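You operate a simulated robot arm through the tools that you are given. There is no shell and no other tool. Be economical: measure what you need, move in short steps, check, and stop when the job is done.

You run a simulated robot arm. Do the job below in one go: nothing can be reset, and whatever is moved stays where it is left.

Task
Grind the left plate's paste at N23 smooth under High light.
Fine: set that half's switch and the dial first; add 1 drop from the dish beside the three jars with the teal-banded dropper, then grind with the teal-banded muller; put both back; leave the box's other half dark and its plate alone.

It is judged by the outcome, as a careful person would: the job done as asked, and still so three seconds after it is handed in. It fails if anything else is knocked over, pushed out of place, dropped, spilled or broken.

Robot
A 7-joint arm with a two-finger parallel gripper, fixed in place. Base frame: the origin is at the foot of the arm, x ahead of it, y to its left, z up; the work surface is at about z = 950. Readings come in mm, degrees, newtons and seconds.
With the tool pointing down near the work surface it reaches from about 220 to 680 mm from the base axis. Its first joint turns from -66.0 to 66.0 degrees. Payload 2.4 kg.
Tool frame: the origin (TCP) lies between the finger pads and is the grasp point; the fingertips stand 30 mm ahead of it; z points along the fingers, y is the line along which they close. The gripper opens to 94 mm. The fingers are 28 mm wide and 10 mm thick; the gripper's body (50 by 96 mm) begins 55 mm behind the TCP.
Orientation is told as [roll, pitch, yaw] about the base's x, y, z axes, in that order, counted from this pose: with the fingers straight down and closing along the base's y, the tool's x points along the base's -x, its y along +y and its z along -z.

Tools
- The arm moves only by the tool jog_arm. Its argument "moves" is a list of rows, each a list of 7 numbers: the turn, a rotation vector about the tool's x, y, z in units of 45 degrees (1.0 is 45 degrees), then the shift along the tool's x, y, z in units of 200 mm (1.0 is 200 mm), then the opening in per cent of the stroke, from 0 (shut) to 100 (fully open). In form: [[wx, wy, wz, x, y, z, fingers], ...]. A call has 1 to 8 rows; each row is the pose to reach, as a shift and turn from the pose commanded when the call began, along the tool's axes at that moment. A call with a number of a shift or a turn outside -1 to 1 is refused whole. Each row takes 0.2 s and may step no farther than 50 mm and 8.6 degrees from the row before; otherwise, or with a gripper value out of range, the whole call is refused. Where a pose cannot be reached the arm comes as near as it can. A force on the tool above 90 N (or 10 N above the force at the start of the call, whichever is more), or a blocked arm, ends the call early, and 0.2 s more pass. Each finger travels about 153 mm/s and halts on what it meets, pressing with about 38 N; the grip force reading is that of the motor and also rises with nothing between the fingers. The clock runs only during rows and for 0.2 s after the last one: add rows that repeat a pose to give the fingers time. The reply holds the time, the measured pose of the TCP, the force on the tool along the base axes, the opening and the grip force, in the units named above and with some noise.
- Cameras (640 x 400 px; columns grow to the right, rows downward): "scene" is fixed at [30.8, 482.7, 1443.4]; the picture's right is [-0.72, -0.69, 0.00], its down [-0.35, 0.37, -0.86] and it looks along [0.59, -0.62, -0.51] (base axes); focal length 311 px, centre (320, 200). "wrist" rides on the gripper at [-37, 0, -58] in the tool frame; the picture's right is [0.00, -1.00, 0.00], its down [0.97, 0.00, -0.24] and it looks along [0.24, 0.00, 0.97] (tool axes); focal length 218 px, centre (320, 200). There is no depth. A picture from a camera that has moved, and an enlarged one, comes with that camera's place and axes in the base frame and with its lens. The place of the scene camera against the robot may be out by one fixed shift of up to 25 mm in any direction.
- grab_frame(camera): a new picture of that camera. It takes no simulated time.
- enlarge(camera, box): a new picture of the part [left, top, right, bottom] of that camera's present view, enlarged. It takes no simulated time.
- finish_job(): hands the job in; it is judged then, once.

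Go step by step. Nothing tells you positions but the pictures and the camera data: compare them with the known pose of the tool, close in by small moves and look again before you grip or let go. The budget is 120 turns and 68 pictures, counting those below and the enlarged ones. Unless the task says otherwise, let go and move clear before handing in, and close with one line.

The tools are called by a JSON object that holds its "api" and its "payload". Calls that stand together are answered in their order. jog_arm: Moves the arm, as the interface text tells. Its arguments: {"type":"object","properties":{"moves":{"type":"array"}},"required":["moves"]} The other tools are called the same way: grab_frame (camera) takes a picture; enlarge (camera, box) takes an enlarged picture of a part of a camera's view; finish_job () hands the job in.

At the start:

```text
time_s: 0.0
position: [399.5, -96.5, 1310.0]
tool_rot: [0.1, 0.0, 0.0]
wrist_force: [0.3, 0.7, 0.6]
width: 94.1
grip_force: 0.0
```

scene: 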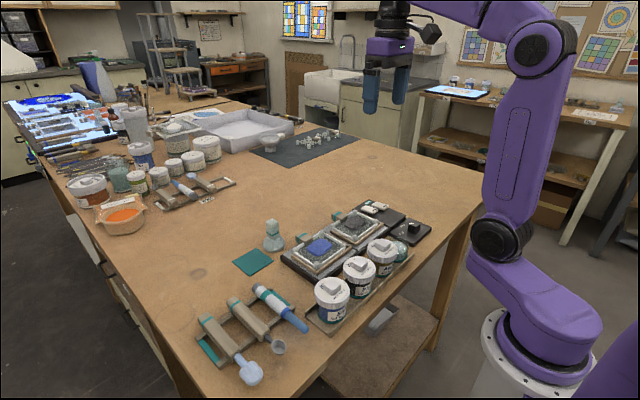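
wrist: 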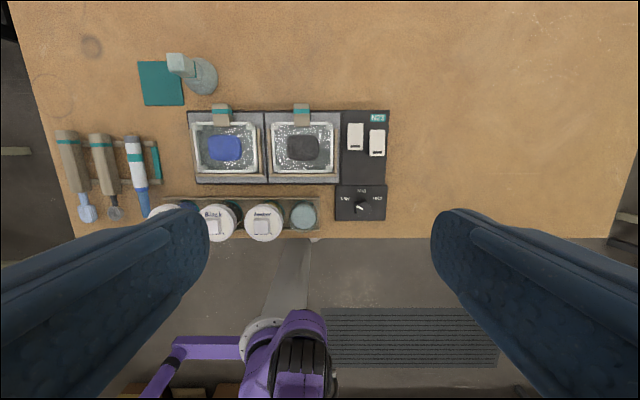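

The wrist view shows the light box with a blue (left) and a black (right) plate, two switches, a dial, three jars with a dish, a rack of three tools, and a muller on the bench. I'll enlarge the details before moving.

{"api": "enlarge", "payload": {"camera": "wrist", "box": [180, 90, 400, 228]}}

{"api": "enlarge", "payload": {"camera": "wrist", "box": [40, 40, 240, 240]}}

{"api": "enlarge", "payload": {"camera": "scene", "box": [180, 190, 440, 390]}}

```text
2.90 times, centred on (290, 159) of wrist
camera zoom: at [436.7, -96.2, 1369.0], right [0.0, -1.0, 0.0], down [-0.97, 0.0, 0.24], along [-0.24, 0.0, -0.97], focal length 633 px, centre (407, 319)
```

zoom: 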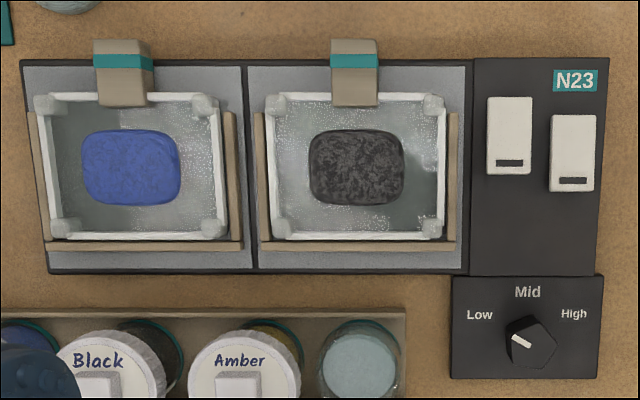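

```text
2.00 times, centred on (140, 140) of wrist
camera zoom: at [436.7, -96.2, 1369.0], right [0.0, -1.0, 0.0], down [-0.97, 0.0, 0.24], along [-0.24, 0.0, -0.97], focal length 436 px, centre (680, 320)
```

zoom: 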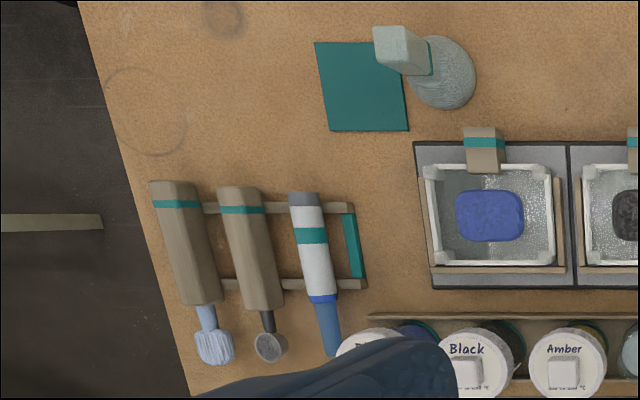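

```text
2.00 times, centred on (310, 290) of scene
camera zoom: at [30.8, 482.7, 1443.4], right [-0.72, -0.69, 0.0], down [-0.35, 0.37, -0.86], along [0.59, -0.62, -0.51], focal length 623 px, centre (340, 20)
```

zoom: 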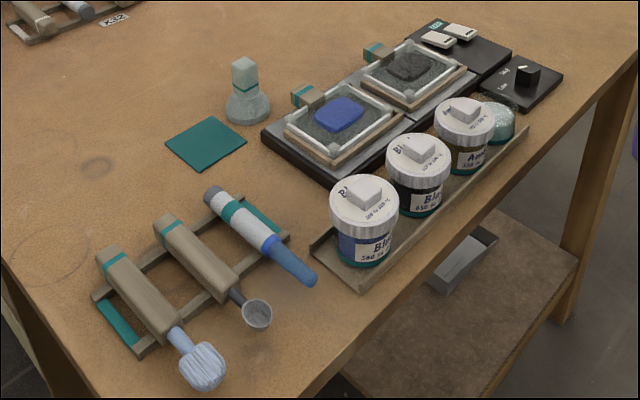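

Next I move above the switches and dial for a closer look.

{"api": "jog_arm", "payload": {"moves": [[0, 0, 0, -0.02, -0.1, 0.21, 100], [0, 0, 0, -0.04, -0.2, 0.42, 100], [0, 0, 0, -0.06, -0.3, 0.63, 100], [0, 0, 0, -0.085, -0.4, 0.84, 100]]}}

{"api": "grab_frame", "payload": {"camera": "wrist"}}

```text
time_s: 1.0
position: [416.7, -176.0, 1142.9]
tool_rot: [-0.1, 0.0, 0.0]
wrist_force: [-1.0, 0.9, 0.5]
width: 94.2
grip_force: 0.1
```

```text
62 pictures are left
camera wrist: at [455.3, -176.2, 1201.8], right [0.0, -1.0, 0.0], down [-0.97, 0.0, 0.24], along [-0.24, 0.0, -0.97], focal length 218 px, centre (320, 200)
```

wrist: 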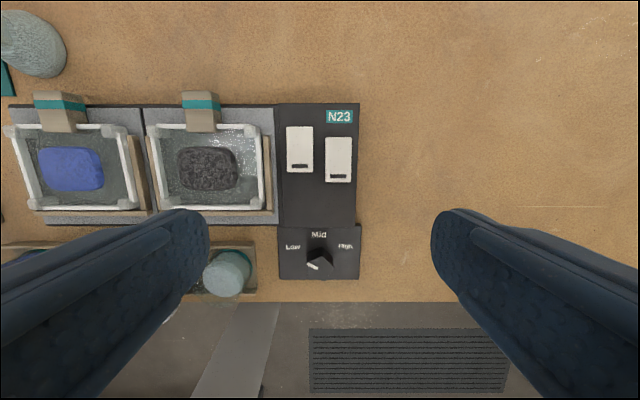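

{"api": "enlarge", "payload": {"camera": "wrist", "box": [260, 100, 380, 290]}}

{"api": "enlarge", "payload": {"camera": "scene", "box": [380, 190, 440, 250]}}

```text
2.11 times, centred on (320, 195) of wrist
camera zoom: at [455.3, -176.2, 1201.8], right [0.0, -1.0, 0.0], down [-0.97, 0.0, 0.24], along [-0.24, 0.0, -0.97], focal length 460 px, centre (320, 210)
```

zoom: 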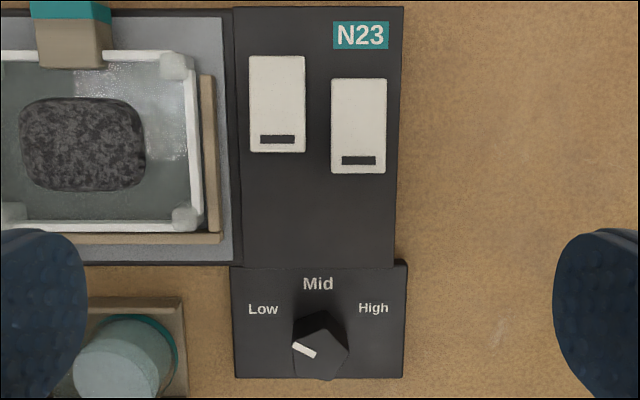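

```text
6.67 times, centred on (410, 220) of scene
camera zoom: at [30.8, 482.7, 1443.4], right [-0.72, -0.69, 0.0], down [-0.35, 0.37, -0.86], along [0.59, -0.62, -0.51], focal length 2076 px, centre (-280, 67)
```

zoom: 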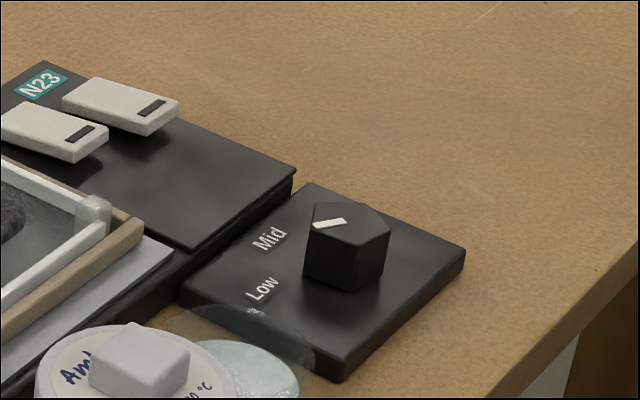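

The left switch sits near (452, -156), the dial near (330, -175) and reads Low. I close the fingers and go lower to inspect the switch.

{"api": "jog_arm", "payload": {"moves": [[0, 0, 0, 0, 0.05, 0.2, 40], [0, 0, 0, 0, 0.1, 0.4, 0], [0, 0, 0, 0, 0.1, 0.5, 0], [0, 0, 0, 0, 0.1, 0.5, 0]]}}

{"api": "grab_frame", "payload": {"camera": "wrist"}}

{"api": "enlarge", "payload": {"camera": "scene", "box": [360, 180, 450, 250]}}

```text
time_s: 2.0
position: [413.5, -153.6, 1042.3]
tool_rot: [-0.1, -0.1, 0.0]
wrist_force: [0.1, -0.8, -0.2]
width: 0.0
grip_force: 32.9
```

```text
59 pictures are left
camera wrist: at [452.4, -153.7, 1102.2], right [0.0, -1.0, 0.0], down [-0.97, 0.0, 0.24], along [-0.24, 0.0, -0.97], focal length 218 px, centre (320, 200)
```

wrist: 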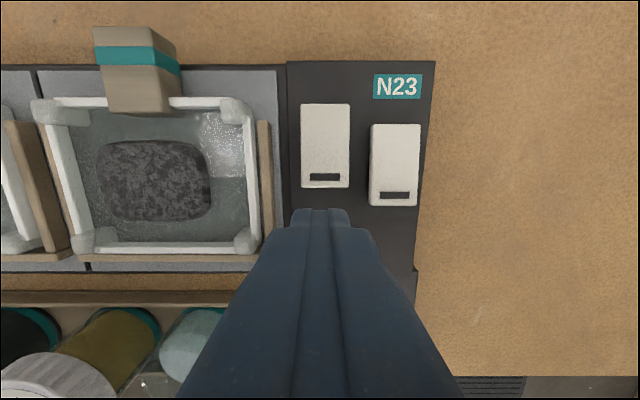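

```text
5.71 times, centred on (405, 215) of scene
camera zoom: at [30.8, 482.7, 1443.4], right [-0.72, -0.69, 0.0], down [-0.35, 0.37, -0.86], along [0.59, -0.62, -0.51], focal length 1780 px, centre (-166, 114)
```

zoom: 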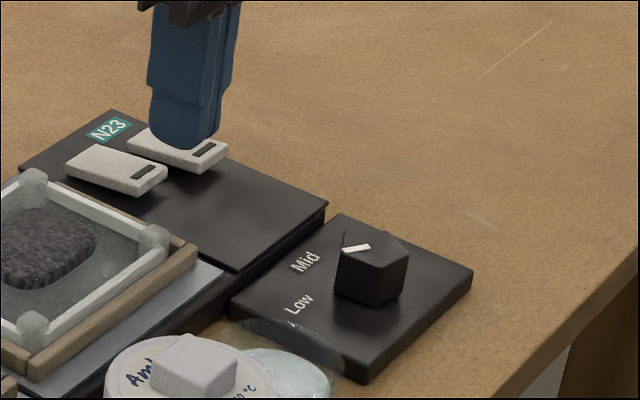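

The barred near end of the left switch looks raised, so I'll press there (x≈437, y≈-156) in small steps.

{"api": "jog_arm", "payload": {"moves": [[0, 0, 0, -0.115, -0.015, 0, 0], [0, 0, 0, -0.115, -0.015, 0.1, 0], [0, 0, 0, -0.115, -0.015, 0.15, 0], [0, 0, 0, -0.115, -0.015, 0.165, 0]]}}

{"api": "grab_frame", "payload": {"camera": "wrist"}}

```text
time_s: 3.0
position: [438.4, -157.8, 1012.8]
tool_rot: [0.0, -0.3, 0.0]
wrist_force: [-24.0, 8.8, 72.4]
width: 0.3
grip_force: 33.6
```

```text
57 pictures are left
camera wrist: at [475.6, -158.4, 1071.9], right [0.0, -1.0, 0.0], down [-0.97, 0.0, 0.23], along [-0.23, 0.0, -0.97], focal length 218 px, centre (320, 200)
```

wrist: 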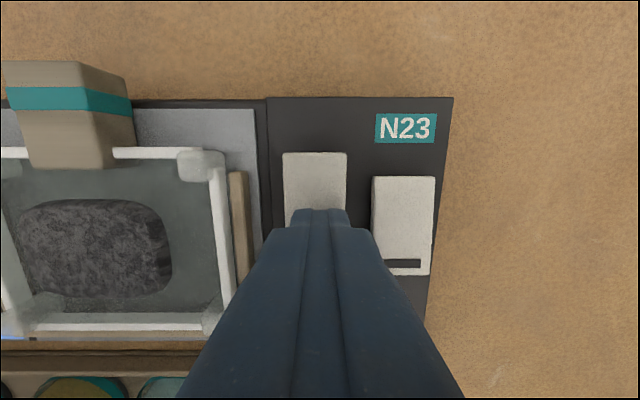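

Contact is made with 72 N. I back off and check the result.

{"api": "jog_arm", "payload": {"moves": [[0, 0, 0, 0, 0, -0.1, 0], [0, 0, 0, 0, 0, -0.3, 0], [0, 0, 0, 0.1, 0, -0.5, 0]]}}

{"api": "grab_frame", "payload": {"camera": "wrist"}}

{"api": "enlarge", "payload": {"camera": "scene", "box": [270, 180, 450, 300]}}

```text
time_s: 3.8
position: [416.4, -159.6, 1108.5]
tool_rot: [0.0, 0.0, 0.0]
wrist_force: [0.2, 0.7, -0.1]
width: 0.0
grip_force: 33.6
```

```text
56 pictures are left
camera wrist: at [455.5, -160.2, 1167.4], right [0.0, -1.0, 0.0], down [-0.97, 0.0, 0.24], along [-0.24, 0.0, -0.97], focal length 218 px, centre (320, 200)
```

wrist: 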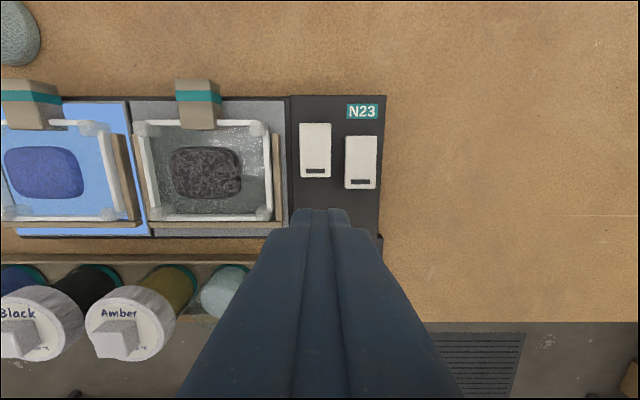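

```text
3.33 times, centred on (360, 240) of scene
camera zoom: at [30.8, 482.7, 1443.4], right [-0.72, -0.69, 0.0], down [-0.35, 0.37, -0.86], along [0.59, -0.62, -0.51], focal length 1038 px, centre (187, 67)
```

zoom: 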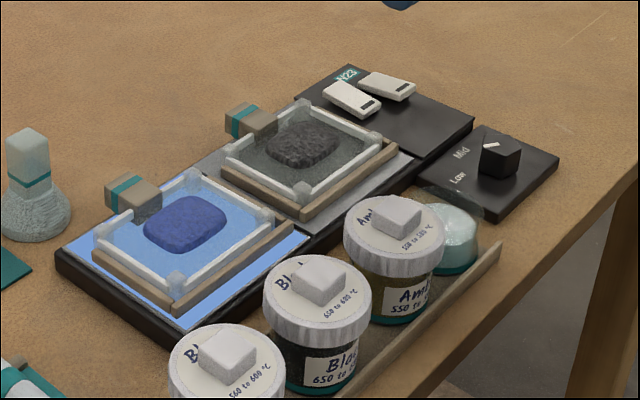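

The left half is lit and the right is dark. Now I look straight down at the dial.

{"api": "jog_arm", "payload": {"moves": [[0, 0, 0, 0.2, -0.02, 0, 30], [0, 0, 0, 0.4, -0.05, 0, 60], [0, 0, 0, 0.6, -0.077, 0.05, 80]]}}

{"api": "enlarge", "payload": {"camera": "wrist", "box": [240, 80, 400, 200]}}

```text
time_s: 4.6
position: [297.5, -174.3, 1100.3]
tool_rot: [0.0, -0.1, 0.0]
wrist_force: [0.2, -0.2, -0.2]
width: 75.3
grip_force: 0.0
```

```text
3.33 times, centred on (320, 140) of wrist
camera zoom: at [335.5, -174.9, 1158.8], right [0.0, -1.0, 0.0], down [-0.97, 0.0, 0.24], along [-0.24, 0.0, -0.97], focal length 728 px, centre (320, 400)
```

zoom: 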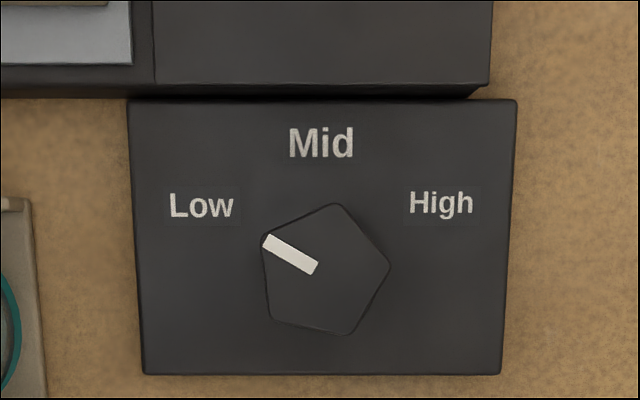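

The dial knob is a pentagon centred near (323.6, -175), pointing at Low, and needs 120° clockwise for High. I place the gripper above it, turned 42° so one pad meets a flat and the other a vertex.

{"api": "jog_arm", "payload": {"moves": [[0, 0, -0.19, -0.03, 0, 0.05, 80], [0, 0, -0.38, -0.06, 0, 0.1, 80], [0, 0, -0.57, -0.09, 0, 0.15, 80], [0, 0, -0.76, -0.11, 0, 0.2, 80], [0, 0, -0.933, -0.13, -0.004, 0.27, 80]]}}

{"api": "grab_frame", "payload": {"camera": "wrist"}}

```text
time_s: 5.8
position: [322.7, -176.2, 1043.3]
tool_rot: [0.0, 0.0, 42.1]
wrist_force: [0.1, -0.3, 1.0]
width: 75.3
grip_force: 0.0
```

```text
53 pictures are left
camera wrist: at [350.8, -151.2, 1102.3], right [0.67, -0.74, 0.0], down [-0.72, -0.65, 0.24], along [-0.18, -0.16, -0.97], focal length 218 px, centre (320, 200)
```

wrist: 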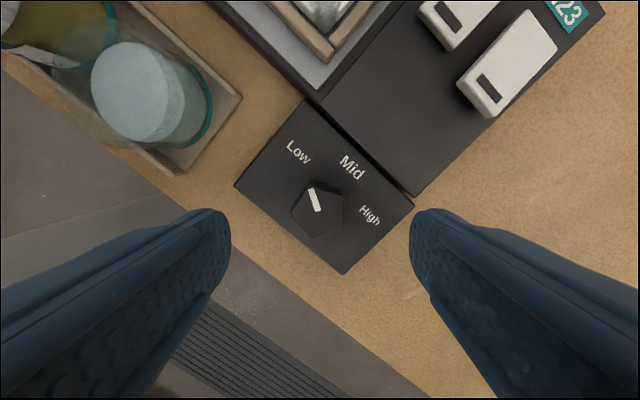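

{"api": "jog_arm", "payload": {"moves": [[0, 0, 0, 0, 0, 0.12, 70], [0, 0, 0, 0, 0, 0.2, 60], [0, 0, 0, 0, 0, 0.23, 50], [0, 0, 0, 0, 0, 0.23, 50]]}}

{"api": "grab_frame", "payload": {"camera": "wrist"}}

{"api": "enlarge", "payload": {"camera": "scene", "box": [370, 180, 460, 250]}}

```text
time_s: 6.8
position: [323.2, -174.9, 999.3]
tool_rot: [-0.1, 0.0, 42.0]
wrist_force: [0.4, 0.2, -0.3]
width: 47.0
grip_force: 0.0
```

```text
52 pictures are left
camera wrist: at [352.4, -150.6, 1057.4], right [0.67, -0.74, 0.0], down [-0.72, -0.65, 0.24], along [-0.18, -0.16, -0.97], focal length 218 px, centre (320, 200)
```

wrist: 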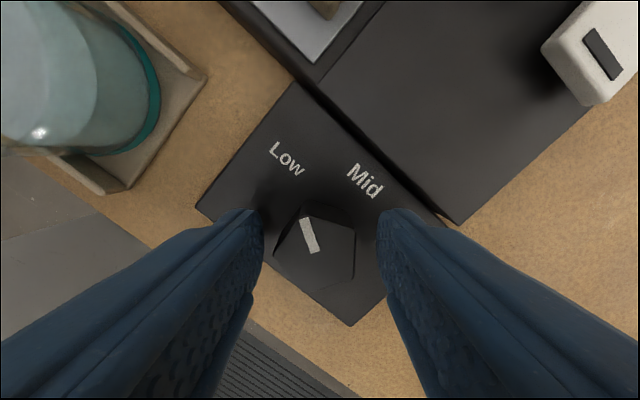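

```text
5.71 times, centred on (415, 215) of scene
camera zoom: at [30.8, 482.7, 1443.4], right [-0.72, -0.69, 0.0], down [-0.35, 0.37, -0.86], along [0.59, -0.62, -0.51], focal length 1780 px, centre (-223, 114)
```

zoom: 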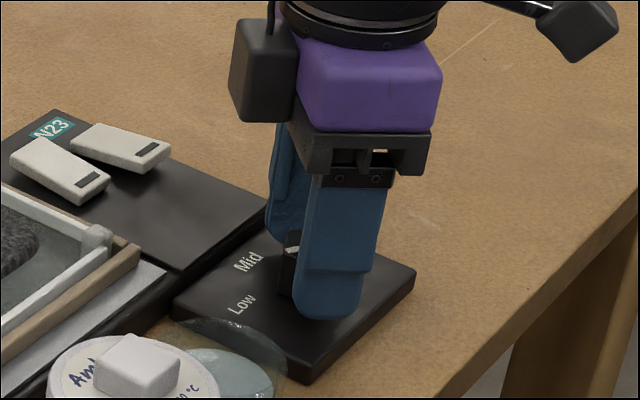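

{"api": "jog_arm", "payload": {"moves": [[0, 0, 0, 0, 0, 0, 20], [0, 0, 0, 0, 0, 0, 15], [0, 0, 0, 0, 0, 0, 15]]}}

```text
time_s: 7.6
position: [321.7, -174.9, 997.9]
tool_rot: [0.2, 0.2, 42.2]
wrist_force: [-11.0, 16.7, 2.0]
width: 29.9
grip_force: 45.0
```

{"api": "jog_arm", "payload": {"moves": [[0, 0, 0.0, 0, 0.01, 0, 15], [0, 0, 0.19, 0, 0.01, 0, 15], [0, 0, 0.38, 0, 0.01, 0, 15], [0, 0, 0.57, 0, 0.01, 0, 15], [0, 0, 0.76, 0, 0.01, 0, 15], [0, 0, 0.89, 0, 0.01, 0, 15]]}}

{"api": "enlarge", "payload": {"camera": "wrist", "box": [240, 140, 400, 260]}}

```text
time_s: 9.0
position: [324.0, -173.9, 996.8]
tool_rot: [0.0, 0.0, 1.8]
wrist_force: [1.8, 2.1, -38.3]
width: 29.9
grip_force: 45.4
```

```text
3.33 times, centred on (320, 200) of wrist
camera zoom: at [361.4, -173.0, 1057.2], right [0.03, -1.0, 0.0], down [-0.97, -0.03, 0.24], along [-0.24, -0.01, -0.97], focal length 728 px, centre (320, 200)
```

zoom: 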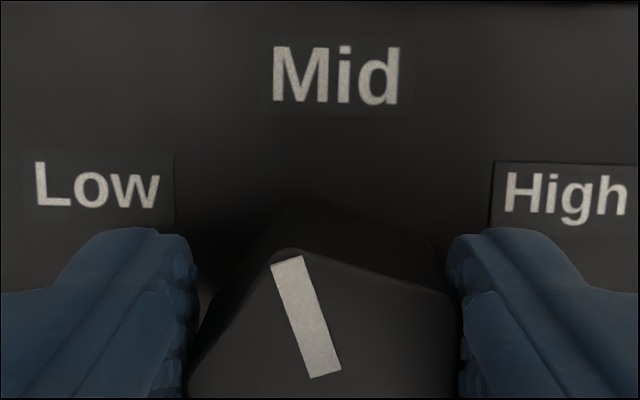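

{"api": "jog_arm", "payload": {"moves": [[0, 0, 0.19, 0, 0, 0, 15], [0, 0, 0.38, 0, 0, 0, 15], [0, 0, 0.57, 0, 0, 0, 15], [0, 0, 0.76, 0, 0, 0, 15], [0, 0, 0.95, 0, 0, 0, 15]]}}

{"api": "jog_arm", "payload": {"moves": [[0, 0, 0.19, 0, 0, 0, 15], [0, 0, 0.38, 0, 0, 0, 15], [0, 0, 0.57, 0, 0, 0, 15], [0, 0, 0.76, 0, 0, 0, 15], [0, 0, 0.84, 0, 0, 0, 15], [0, 0, 0.84, 0, 0, 0, 15]]}}

{"api": "enlarge", "payload": {"camera": "wrist", "box": [240, 140, 400, 260]}}

```text
time_s: 10.2
position: [322.8, -174.4, 1000.3]
tool_rot: [0.0, 0.0, -41.1]
wrist_force: [-2.9, 2.7, -13.8]
width: 30.0
grip_force: 44.7
```

```text
time_s: 11.6
position: [322.3, -173.8, 1000.9]
tool_rot: [0.0, 0.0, -78.8]
wrist_force: [-4.3, -18.8, -34.8]
width: 29.9
grip_force: 45.0
```

```text
3.33 times, centred on (320, 200) of wrist
camera zoom: at [332.0, -211.1, 1059.0], right [-0.98, -0.19, 0.0], down [-0.19, 0.95, 0.24], along [-0.05, 0.24, -0.97], focal length 728 px, centre (320, 200)
```

zoom: 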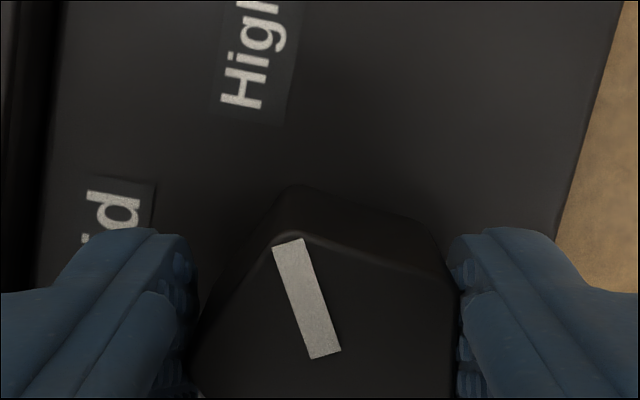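

Turned about 120°. I let go, rise and check that the pointer sits at High.

{"api": "jog_arm", "payload": {"moves": [[0, 0, 0, 0, 0, 0, 30], [0, 0, 0, 0, 0, 0, 50], [0, 0, 0, 0, 0, -0.1, 60], [0, 0, 0, 0, 0, -0.3, 80], [0, 0, 0, 0, 0, -0.5, 90]]}}

{"api": "grab_frame", "payload": {"camera": "wrist"}}

{"api": "enlarge", "payload": {"camera": "wrist", "box": [240, 140, 400, 260]}}

```text
time_s: 12.8
position: [324.1, -173.1, 1099.9]
tool_rot: [0.0, 0.0, -78.5]
wrist_force: [0.9, 0.6, 0.4]
width: 84.8
grip_force: 0.1
```

```text
48 pictures are left
camera wrist: at [333.7, -209.7, 1159.4], right [-0.98, -0.2, 0.0], down [-0.19, 0.95, 0.24], along [-0.05, 0.24, -0.97], focal length 218 px, centre (320, 200)
```

wrist: 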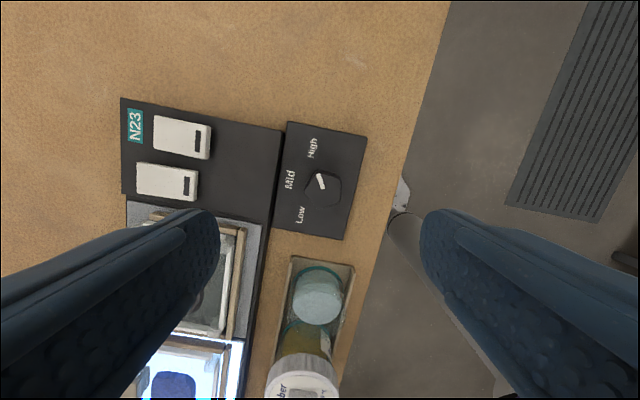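

```text
3.33 times, centred on (320, 200) of wrist
camera zoom: at [333.7, -209.7, 1159.4], right [-0.98, -0.2, 0.0], down [-0.19, 0.95, 0.24], along [-0.05, 0.24, -0.97], focal length 728 px, centre (320, 200)
```

zoom: 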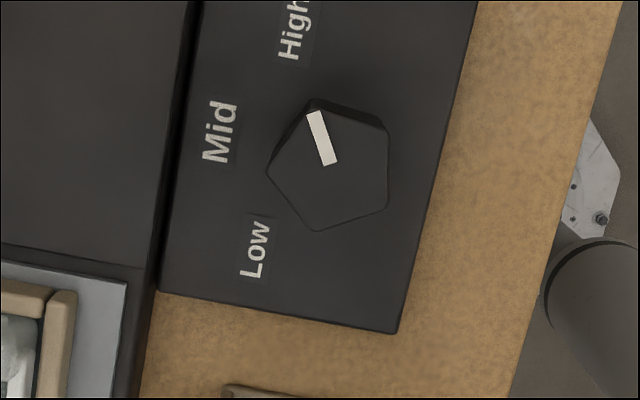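

The pointer sits on High and the left plate is bright. I turn the wrist back and travel high over to the dropper in the rack.

{"api": "jog_arm", "payload": {"moves": [[0, 0, -0.19, 0, 0, -0.1, 90], [0, 0, -0.38, 0, 0, -0.2, 90], [0, 0, -0.57, 0, 0, -0.3, 90], [0, 0, -0.76, 0, 0, -0.35, 90], [0, 0, -0.95, 0, 0, -0.4, 90]]}}

{"api": "jog_arm", "payload": {"moves": [[0, 0, -0.19, 0, 0, 0, 90], [0, 0, -0.38, 0, 0, 0, 90], [0, 0, -0.57, 0, 0, 0, 90], [0, 0, -0.76, 0, 0, 0, 90], [0, 0, -0.8, 0, 0, 0, 90]]}}

{"api": "jog_arm", "payload": {"moves": [[0, 0, 0, 0, 0.2, 0, 90], [0, 0, 0, -0.05, 0.4, 0, 90], [0, 0, 0, -0.1, 0.6, 0, 90], [0, 0, 0, -0.12, 0.8, 0, 90], [0, 0, 0, -0.15, 1.0, 0, 90]]}}

{"api": "jog_arm", "payload": {"moves": [[0, 0, 0, 0, 0.2, 0, 90], [0, 0, 0, 0, 0.4, 0, 90], [0, 0, 0, 0, 0.6, 0, 90], [0, 0, 0, 0, 0.8, 0, 90], [0, 0, 0, 0, 1.0, 0, 90]]}}

{"api": "grab_frame", "payload": {"camera": "wrist"}}

```text
time_s: 14.0
position: [323.4, -172.4, 1178.9]
tool_rot: [0.1, -0.1, -35.7]
wrist_force: [0.4, 0.0, 0.2]
width: 84.6
grip_force: 0.1
```

```text
time_s: 15.2
position: [323.5, -174.8, 1179.5]
tool_rot: [-0.1, 0.0, 0.2]
wrist_force: [-0.4, -0.5, 0.4]
width: 84.6
grip_force: 0.1
```

```text
time_s: 16.4
position: [351.5, 27.9, 1179.1]
tool_rot: [0.0, 0.1, 0.1]
wrist_force: [1.1, 0.6, 0.3]
width: 84.8
grip_force: 0.1
```

```text
time_s: 17.6
position: [352.1, 229.2, 1179.1]
tool_rot: [0.0, 0.0, 0.0]
wrist_force: [0.1, -0.7, -0.4]
width: 84.4
grip_force: 0.0
```

```text
46 pictures are left
camera wrist: at [390.2, 229.4, 1238.0], right [0.0, -1.0, 0.0], down [-0.97, 0.0, 0.24], along [-0.24, 0.0, -0.97], focal length 218 px, centre (320, 200)
```

wrist: 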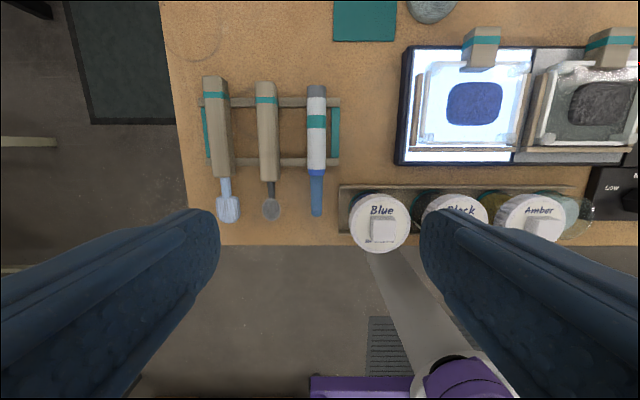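

{"api": "enlarge", "payload": {"camera": "wrist", "box": [190, 60, 350, 230]}}

{"api": "enlarge", "payload": {"camera": "scene", "box": [190, 270, 350, 390]}}

```text
2.35 times, centred on (270, 145) of wrist
camera zoom: at [390.2, 229.4, 1238.0], right [0.0, -1.0, 0.0], down [-0.97, 0.0, 0.24], along [-0.24, 0.0, -0.97], focal length 514 px, centre (438, 329)
```

zoom: 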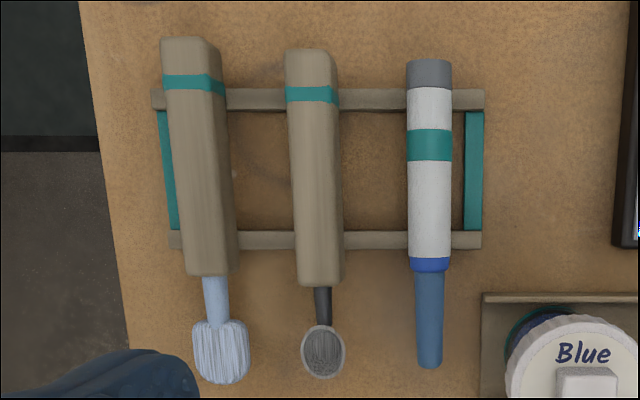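

```text
3.33 times, centred on (270, 330) of scene
camera zoom: at [30.8, 482.7, 1443.4], right [-0.73, -0.69, 0.0], down [-0.35, 0.37, -0.86], along [0.59, -0.62, -0.51], focal length 1038 px, centre (487, -233)
```

zoom: 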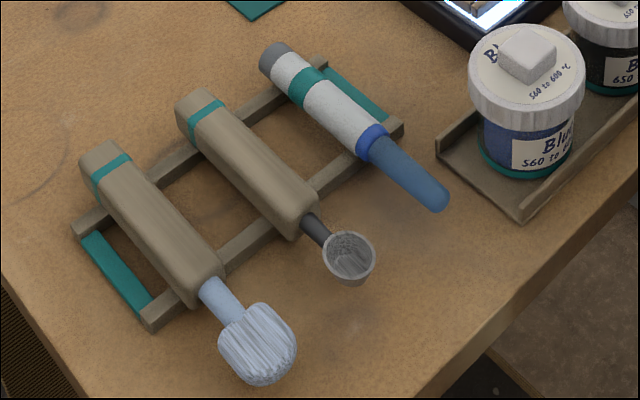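

The dropper lies along x at y≈233, from x≈303 (tip) to 453 (grey end). I come down above its band, stopping short for a look.

{"api": "jog_arm", "payload": {"moves": [[0, 0, 0, -0.15, 0.02, 0, 70], [0, 0, 0, -0.275, 0.02, 0.15, 45], [0, 0, 0, -0.275, 0.02, 0.35, 42], [0, 0, 0, -0.275, 0.02, 0.55, 42], [0, 0, 0, -0.275, 0.02, 0.7, 42]]}}

{"api": "grab_frame", "payload": {"camera": "wrist"}}

{"api": "enlarge", "payload": {"camera": "scene", "box": [190, 230, 350, 350]}}

```text
time_s: 18.8
position: [404.8, 230.2, 1040.2]
tool_rot: [-0.1, -0.2, 0.0]
wrist_force: [1.1, -0.4, -0.5]
width: 39.8
grip_force: 0.1
```

```text
43 pictures are left
camera wrist: at [444.1, 229.2, 1098.9], right [0.0, -1.0, 0.0], down [-0.97, 0.0, 0.24], along [-0.24, 0.0, -0.97], focal length 218 px, centre (320, 200)
```

wrist: 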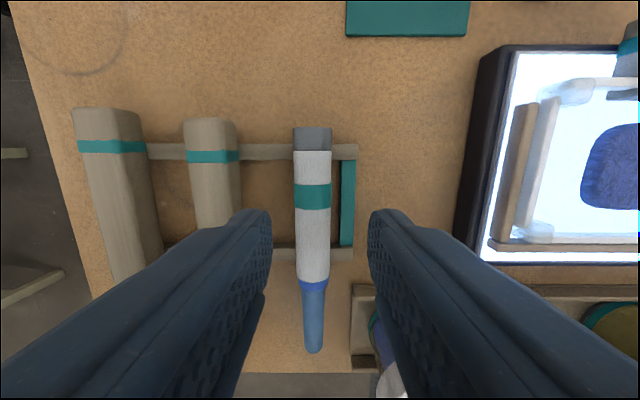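

```text
3.33 times, centred on (270, 290) of scene
camera zoom: at [30.8, 482.7, 1443.4], right [-0.72, -0.69, 0.0], down [-0.35, 0.37, -0.86], along [0.59, -0.62, -0.51], focal length 1038 px, centre (487, -100)
```

zoom: 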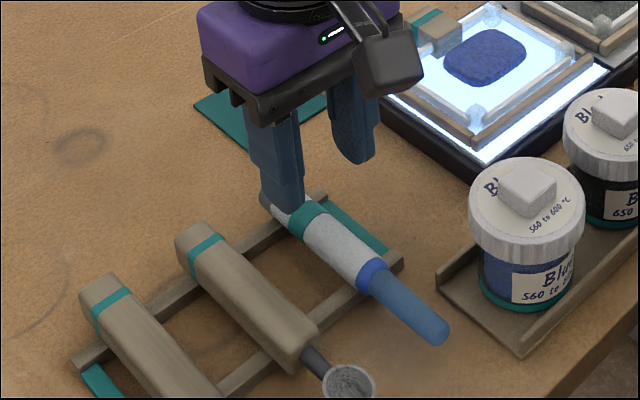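

{"api": "jog_arm", "payload": {"moves": [[0, 0, 0, -0.015, 0.017, 0.1, 42], [0, 0, 0, -0.015, 0.017, 0.2, 42], [0, 0, 0, -0.015, 0.017, 0.25, 42], [0, 0, 0, -0.015, 0.017, 0.25, 42]]}}

{"api": "grab_frame", "payload": {"camera": "wrist"}}

```text
time_s: 19.8
position: [409.6, 232.8, 989.7]
tool_rot: [0.0, 0.1, 0.1]
wrist_force: [0.0, 0.0, -0.6]
width: 39.4
grip_force: 0.2
```

```text
41 pictures are left
camera wrist: at [448.1, 233.5, 1048.4], right [0.0, -1.0, 0.0], down [-0.97, 0.0, 0.24], along [-0.24, 0.0, -0.97], focal length 218 px, centre (320, 200)
```

wrist: 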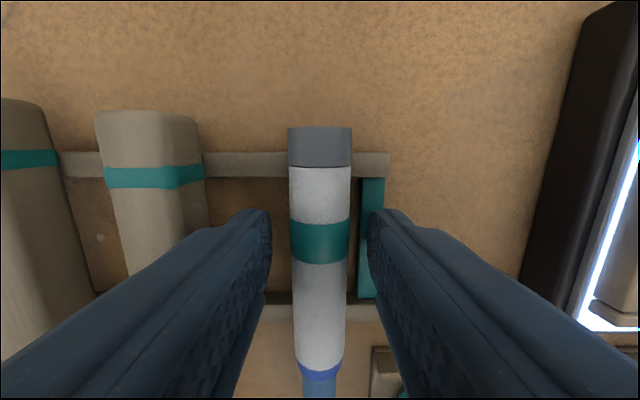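

The fingers straddle the dropper well. I grip it and lift.

{"api": "jog_arm", "payload": {"moves": [[0, 0, 0, 0, 0, 0, 20], [0, 0, 0, 0, 0, 0, 10], [0, 0, 0, 0, 0, 0, 10]]}}

{"api": "jog_arm", "payload": {"moves": [[0, 0, 0, 0, 0, -0.05, 10], [0, 0, 0, 0, 0, -0.2, 10], [0, 0, 0, 0, 0, -0.4, 10], [0, 0, 0, 0, 0, -0.6, 10], [0, 0, 0, 0, 0, -0.8, 10]]}}

{"api": "grab_frame", "payload": {"camera": "wrist"}}

```text
time_s: 20.6
position: [409.0, 233.9, 990.2]
tool_rot: [-0.1, 0.0, 0.1]
wrist_force: [-0.4, 0.7, -0.3]
width: 21.0
grip_force: 37.7
```

```text
time_s: 21.8
position: [411.5, 233.8, 1150.0]
tool_rot: [0.0, 0.1, 0.1]
wrist_force: [-0.8, 0.6, -0.8]
width: 21.0
grip_force: 37.6
```

```text
40 pictures are left
camera wrist: at [450.6, 233.6, 1208.6], right [0.0, -1.0, 0.0], down [-0.97, 0.0, 0.24], along [-0.24, 0.0, -0.97], focal length 218 px, centre (320, 200)
```

wrist: 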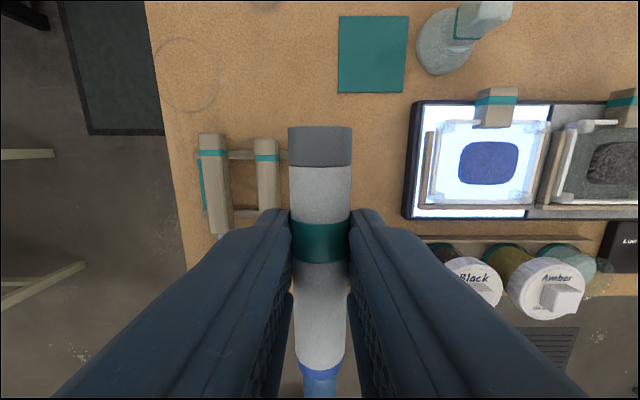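

The dropper is firmly held. I carry it high toward the dish and take a look at the dish on the way.

{"api": "jog_arm", "payload": {"moves": [[0, 0, 0, 0, -0.2, -0.1, 10], [0, 0, 0, 0, -0.4, -0.1, 10], [0, 0, 0, 0, -0.6, -0.1, 10], [0, 0, 0, 0.05, -0.8, -0.1, 10], [0, 0, 0, 0.1, -1.0, -0.1, 10]]}}

{"api": "enlarge", "payload": {"camera": "wrist", "box": [360, 140, 600, 300]}}

{"api": "enlarge", "payload": {"camera": "scene", "box": [300, 190, 440, 300]}}

```text
time_s: 23.0
position: [391.8, 36.3, 1168.9]
tool_rot: [-0.1, 0.0, 0.1]
wrist_force: [-0.5, 0.3, -0.4]
width: 21.1
grip_force: 38.2
```

```text
2.50 times, centred on (480, 220) of wrist
camera zoom: at [430.2, 36.0, 1228.1], right [0.0, -1.0, 0.0], down [-0.97, 0.0, 0.24], along [-0.24, 0.0, -0.97], focal length 546 px, centre (-80, 150)
```

zoom: 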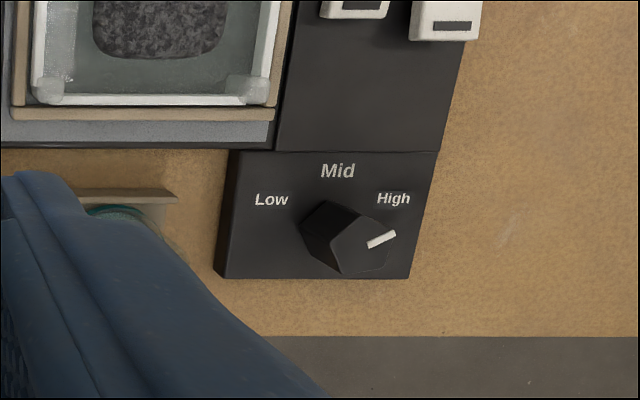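

```text
3.64 times, centred on (370, 245) of scene
camera zoom: at [30.8, 482.7, 1443.4], right [-0.72, -0.69, 0.0], down [-0.35, 0.37, -0.86], along [0.59, -0.62, -0.51], focal length 1132 px, centre (138, 36)
```

zoom: 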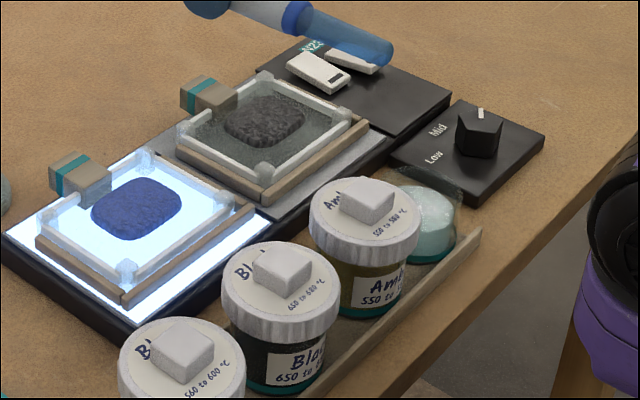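

The dish is a small open glass near (307, -68), rim at about z≈990. I swing the gripper so it will come in from the right, then tilt the dropper nose-down.

{"api": "jog_arm", "payload": {"moves": [[0, 0, -0.15, 0, -0.12, -0.1, 10], [0, 0, -0.33, 0.03, -0.25, -0.2, 10], [0, 0, -0.51, 0.06, -0.4, -0.3, 10], [0, 0, -0.69, 0.1, -0.55, -0.35, 10], [0, 0, -0.87, 0.12, -0.7, -0.4, 10], [0, 0, -1.0, 0.15, -0.78, -0.45, 10]]}}

{"api": "jog_arm", "payload": {"moves": [[0, 0, -0.18, 0, 0, 0, 10], [0, 0, -0.36, 0, 0, 0, 10]]}}

{"api": "jog_arm", "payload": {"moves": [[0, -0.18, 0, 0, 0, 0, 10], [0, -0.36, 0, 0, 0, 0, 10], [0, -0.54, 0, 0, 0, 0, 10], [0, -0.72, 0, 0, 0, 0, 10], [0, -0.9, 0, 0, 0, 0, 10]]}}

```text
time_s: 24.4
position: [360.9, -122.8, 1261.2]
tool_rot: [0.0, 0.1, 45.2]
wrist_force: [-0.7, -0.4, -0.2]
width: 21.0
grip_force: 37.9
```

```text
time_s: 25.0
position: [360.5, -122.8, 1260.2]
tool_rot: [0.0, 0.0, 61.5]
wrist_force: [-0.7, 0.6, -0.9]
width: 21.1
grip_force: 37.9
```

```text
time_s: 26.2
position: [360.9, -122.6, 1258.6]
tool_rot: [0.0, -40.7, 61.3]
wrist_force: [0.3, 0.1, -0.6]
width: 21.0
grip_force: 37.9
```

{"api": "jog_arm", "payload": {"moves": [[0, -0.18, 0, 0, 0, 0, 10], [0, -0.36, 0, 0, 0, 0, 10], [0, -0.54, 0, 0, 0, 0, 10], [0, -0.72, 0, 0, 0, 0, 10], [0, -0.9, 0, 0, 0, 0, 10]]}}

{"api": "grab_frame", "payload": {"camera": "scene"}}

```text
time_s: 27.4
position: [361.3, -122.5, 1259.1]
tool_rot: [-0.3, -81.1, 61.5]
wrist_force: [0.2, 0.5, 0.4]
width: 21.1
grip_force: 38.0
```

```text
37 pictures are left
```

scene: 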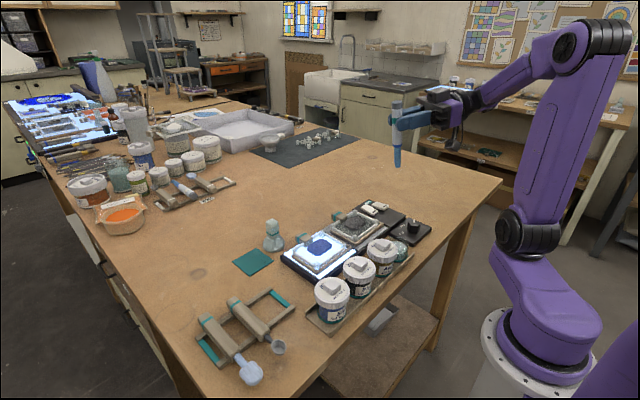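

Tilting works. I finish the tilt to vertical and move above the dish with the tip still well clear.

{"api": "jog_arm", "payload": {"moves": [[0, -0.1, 0, 0, 0, 0, 10], [0, -0.198, 0, 0, 0, 0, 10]]}}

{"api": "jog_arm", "payload": {"moves": [[0, 0, 0, 0.1, 0.1, 0.01, 10], [0, 0, 0, 0.2, 0.2, 0.02, 10], [0, 0, 0, 0.3, 0.3, 0.03, 10], [0, 0, 0, 0.4, 0.365, 0.035, 10], [0, 0, 0, 0.6, 0.365, 0.035, 10]]}}

{"api": "enlarge", "payload": {"camera": "scene", "box": [320, 160, 460, 280]}}

{"api": "grab_frame", "payload": {"camera": "wrist"}}

```text
time_s: 28.0
position: [361.3, -122.8, 1259.0]
tool_rot: [-2.8, -89.9, 64.1]
wrist_force: [0.1, 1.2, -0.6]
width: 21.2
grip_force: 38.0
```

```text
time_s: 29.2
position: [301.2, -78.9, 1139.4]
tool_rot: [-31.7, -90.0, 93.1]
wrist_force: [0.6, -0.9, -0.9]
width: 21.4
grip_force: 38.4
out of reach, approached as far as the arm can: row 4
```

```text
3.33 times, centred on (390, 220) of scene
camera zoom: at [30.8, 482.7, 1443.4], right [-0.72, -0.69, 0.0], down [-0.35, 0.37, -0.86], along [0.59, -0.62, -0.51], focal length 1038 px, centre (87, 133)
```

zoom: 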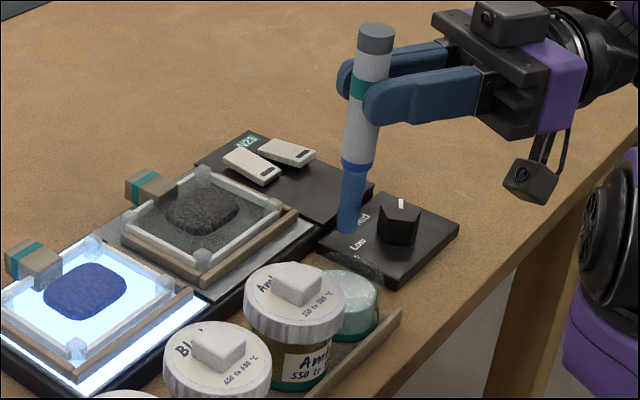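

```text
35 pictures are left
camera wrist: at [274.0, -130.5, 1177.8], right [0.88, -0.48, 0.0], down [-0.11, -0.21, -0.97], along [0.46, 0.85, -0.24], focal length 218 px, centre (320, 200)
```

wrist: 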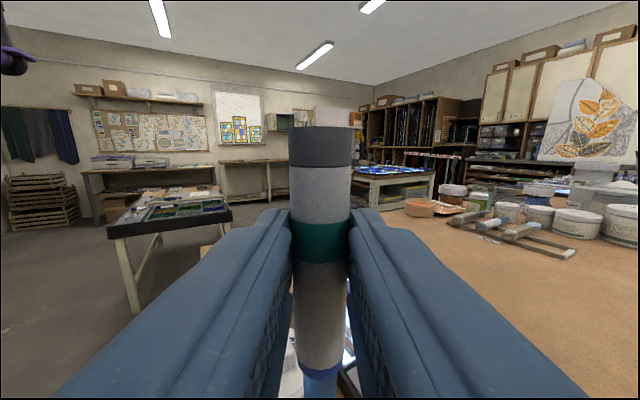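

The tip is above the dish in both axes as computed. I descend carefully.

{"api": "jog_arm", "payload": {"moves": [[0, 0, 0, 0.07, 0, 0, 10], [0, 0, 0, 0.15, 0, 0, 10]]}}

{"api": "enlarge", "payload": {"camera": "scene", "box": [350, 200, 440, 270]}}

```text
time_s: 29.8
position: [301.5, -82.4, 1109.1]
tool_rot: [0.2, -89.9, 61.2]
wrist_force: [-0.2, 0.8, -0.4]
width: 21.3
grip_force: 38.1
```

```text
5.71 times, centred on (395, 235) of scene
camera zoom: at [30.8, 482.6, 1443.4], right [-0.72, -0.69, 0.0], down [-0.35, 0.37, -0.86], along [0.59, -0.62, -0.51], focal length 1780 px, centre (-109, 0)
```

zoom: 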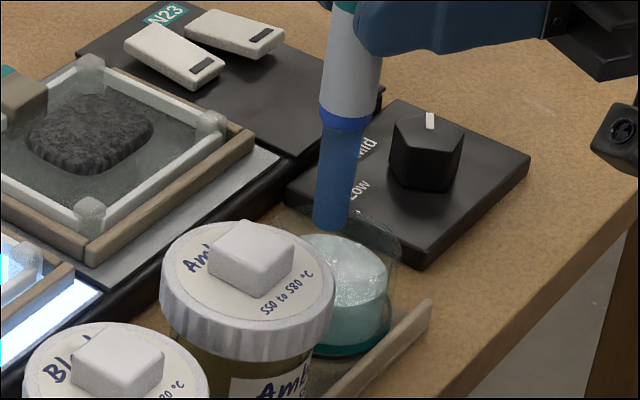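

{"api": "jog_arm", "payload": {"moves": [[0, 0, 0, 0, -0.03, -0.007, 10], [0, 0, 0, 0.06, -0.03, -0.007, 10], [0, 0, 0, 0.11, -0.03, -0.007, 10]]}}

{"api": "enlarge", "payload": {"camera": "scene", "box": [350, 200, 440, 270]}}

```text
time_s: 30.6
position: [305.0, -86.3, 1086.2]
tool_rot: [2.0, -89.9, 59.2]
wrist_force: [-1.1, -0.6, 0.5]
width: 21.0
grip_force: 37.9
```

```text
5.71 times, centred on (395, 235) of scene
camera zoom: at [30.8, 482.6, 1443.4], right [-0.72, -0.69, 0.0], down [-0.35, 0.37, -0.86], along [0.59, -0.62, -0.51], focal length 1780 px, centre (-109, 0)
```

zoom: 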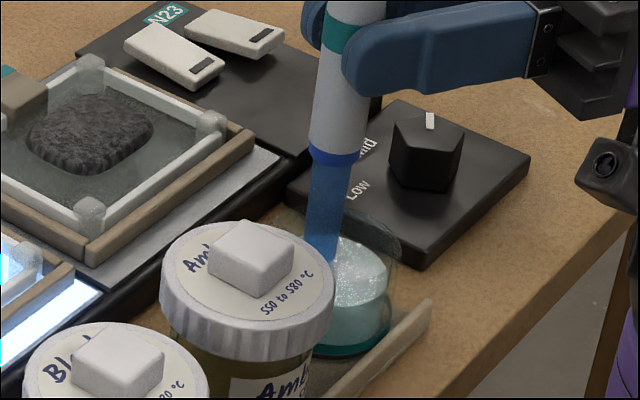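

{"api": "jog_arm", "payload": {"moves": [[0, 0, 0, 0, 0.008, -0.027, 10], [0, 0, 0, 0.03, 0.008, -0.027, 10], [0, 0, 0, 0.05, 0.008, -0.027, 10], [0, 0, 0, 0.05, 0.008, -0.027, 10]]}}

{"api": "enlarge", "payload": {"camera": "scene", "box": [370, 220, 430, 265]}}

```text
time_s: 31.6
position: [300.1, -90.6, 1077.4]
tool_rot: [-1.2, -89.9, 62.5]
wrist_force: [0.1, -0.4, -0.5]
width: 21.0
grip_force: 37.6
```

```text
8.89 times, centred on (400, 242) of scene
camera zoom: at [30.8, 482.7, 1443.4], right [-0.72, -0.69, 0.0], down [-0.35, 0.37, -0.86], along [0.59, -0.62, -0.51], focal length 2768 px, centre (-391, -178)
```

zoom: 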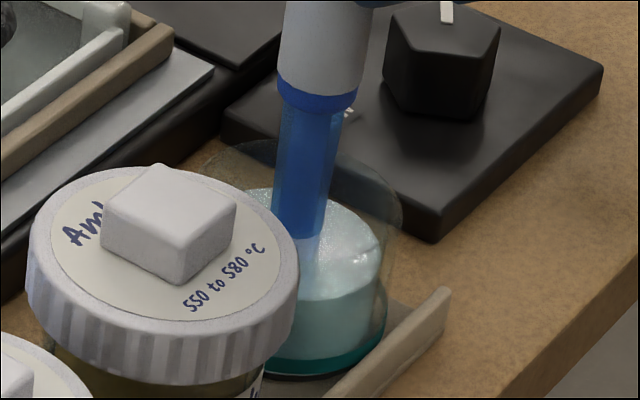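

The tip is inside the glass and touching the liquid. I dip slightly deeper, wait, then lift and inspect the nozzle.

{"api": "jog_arm", "payload": {"moves": [[0, 0, 0, 0.02, 0, -0.01, 10], [0, 0, 0, 0.03, 0, -0.01, 10], [0, 0, 0, 0.03, 0, -0.01, 10], [0, 0, 0, 0.03, 0, -0.01, 10], [0, 0, 0, 0.03, 0, -0.01, 10]]}}

{"api": "enlarge", "payload": {"camera": "scene", "box": [370, 190, 430, 265]}}

```text
time_s: 32.8
position: [299.6, -90.3, 1071.3]
tool_rot: [2.5, -90.0, 58.9]
wrist_force: [-0.6, 0.5, -1.0]
width: 21.3
grip_force: 38.5
```

```text
5.33 times, centred on (400, 228) of scene
camera zoom: at [30.8, 482.7, 1443.4], right [-0.72, -0.69, 0.0], down [-0.35, 0.37, -0.86], along [0.59, -0.62, -0.51], focal length 1661 px, centre (-107, 53)
```

zoom: 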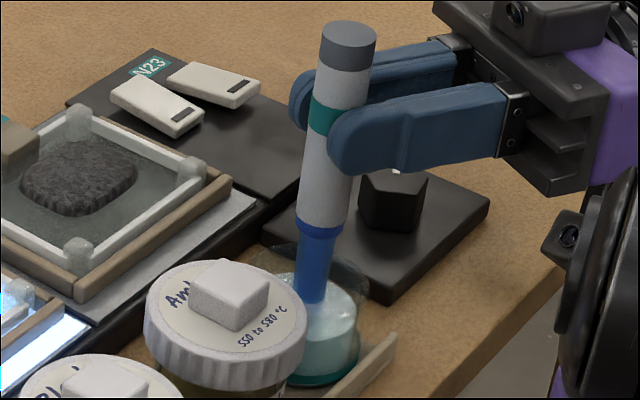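

{"api": "jog_arm", "payload": {"moves": [[0, 0, 0, -0.1, 0, 0, 10], [0, 0, 0, -0.25, 0, 0, 10], [0, 0, 0, -0.4, 0, 0, 10]]}}

{"api": "enlarge", "payload": {"camera": "scene", "box": [365, 165, 435, 255]}}

```text
time_s: 33.6
position: [299.3, -91.0, 1150.0]
tool_rot: [29.1, -89.9, 32.2]
wrist_force: [-1.1, -0.1, -1.0]
width: 20.9
grip_force: 38.1
```

```text
4.44 times, centred on (400, 210) of scene
camera zoom: at [30.8, 482.7, 1443.4], right [-0.72, -0.69, 0.0], down [-0.35, 0.37, -0.86], along [0.59, -0.62, -0.51], focal length 1384 px, centre (-36, 156)
```

zoom: 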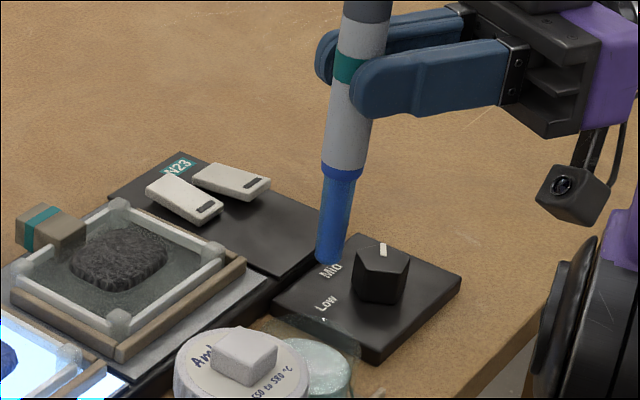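

The nozzle now looks filled with a deeper blue. I carry it high over the jars (avoiding the dark plate) to above the left plate.

{"api": "jog_arm", "payload": {"moves": [[0, 0, 0, -0.2, 0, 0, 10], [0, 0, 0, -0.2, 0.1, 0.18, 10], [0, 0, 0, -0.2, 0.2, 0.36, 10], [0, 0, 0, -0.2, 0.3, 0.54, 10], [0, 0, 0, -0.2, 0.34, 0.625, 10]]}}

{"api": "jog_arm", "payload": {"moves": [[0, 0, 0, 0, -0.19, 0.1, 10], [0, 0, 0, 0, -0.38, 0.2, 10], [0, 0, 0, 0, -0.5625, 0.305, 10]]}}

{"api": "enlarge", "payload": {"camera": "scene", "box": [270, 150, 390, 290]}}

```text
time_s: 34.8
position: [300.5, 53.0, 1188.9]
tool_rot: [-5.5, -89.9, 66.8]
wrist_force: [1.2, -0.8, -1.8]
width: 21.2
grip_force: 38.6
```

```text
time_s: 35.6
position: [428.6, 51.9, 1189.8]
tool_rot: [38.4, -89.9, 23.0]
wrist_force: [-0.2, 0.9, -1.2]
width: 20.9
grip_force: 38.4
```

```text
2.86 times, centred on (330, 220) of scene
camera zoom: at [30.8, 482.7, 1443.4], right [-0.72, -0.69, 0.0], down [-0.35, 0.37, -0.86], along [0.59, -0.62, -0.51], focal length 890 px, centre (291, 143)
```

zoom: 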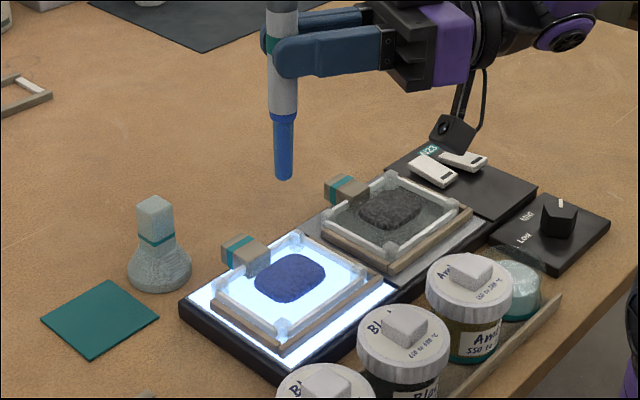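

Tip is right above the blue paste. I yaw a bit so the hanging box behind the hand clears the Amber jar, then lower partway.

{"api": "jog_arm", "payload": {"moves": [[-0.17, 0, 0, 0, 0, 0, 10], [-0.333, 0, 0, 0, 0, 0, 10], [-0.333, 0, 0, 0.16, 0, 0, 10], [-0.333, 0, 0, 0.32, 0, 0, 10]]}}

{"api": "enlarge", "payload": {"camera": "scene", "box": [270, 150, 430, 290]}}

```text
time_s: 36.6
position: [430.4, 49.0, 1128.8]
tool_rot: [-3.1, -89.9, 79.5]
wrist_force: [0.1, -0.8, -1.0]
width: 21.5
grip_force: 38.1
```

```text
2.86 times, centred on (350, 220) of scene
camera zoom: at [30.8, 482.7, 1443.4], right [-0.72, -0.69, 0.0], down [-0.35, 0.37, -0.86], along [0.59, -0.62, -0.51], focal length 890 px, centre (234, 143)
```

zoom: 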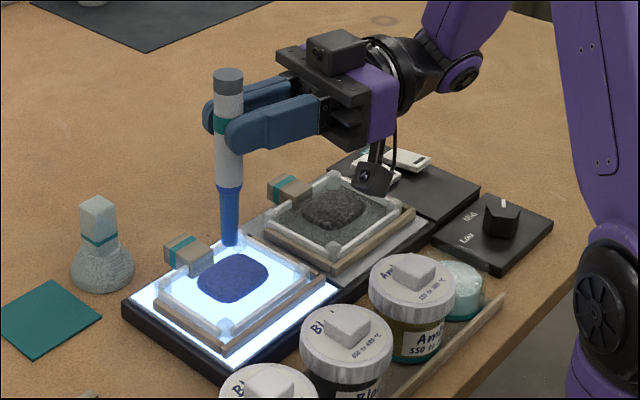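

{"api": "jog_arm", "payload": {"moves": [[0, 0, 0, 0.05, 0, 0, 10], [0, 0, 0, 0.08, 0, 0, 10], [0, 0, 0, 0.08, 0, 0, 10]]}}

{"api": "enlarge", "payload": {"camera": "scene", "box": [280, 170, 380, 280]}}

```text
time_s: 37.4
position: [429.3, 49.7, 1110.7]
tool_rot: [15.1, -89.9, 61.2]
wrist_force: [-0.6, 0.4, -1.3]
width: 21.2
grip_force: 38.1
```

```text
3.64 times, centred on (330, 225) of scene
camera zoom: at [30.8, 482.7, 1443.4], right [-0.72, -0.69, 0.0], down [-0.35, 0.37, -0.86], along [0.59, -0.62, -0.51], focal length 1132 px, centre (284, 109)
```

zoom: 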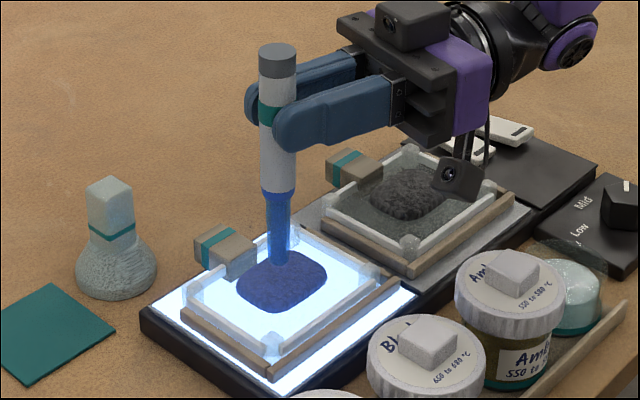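

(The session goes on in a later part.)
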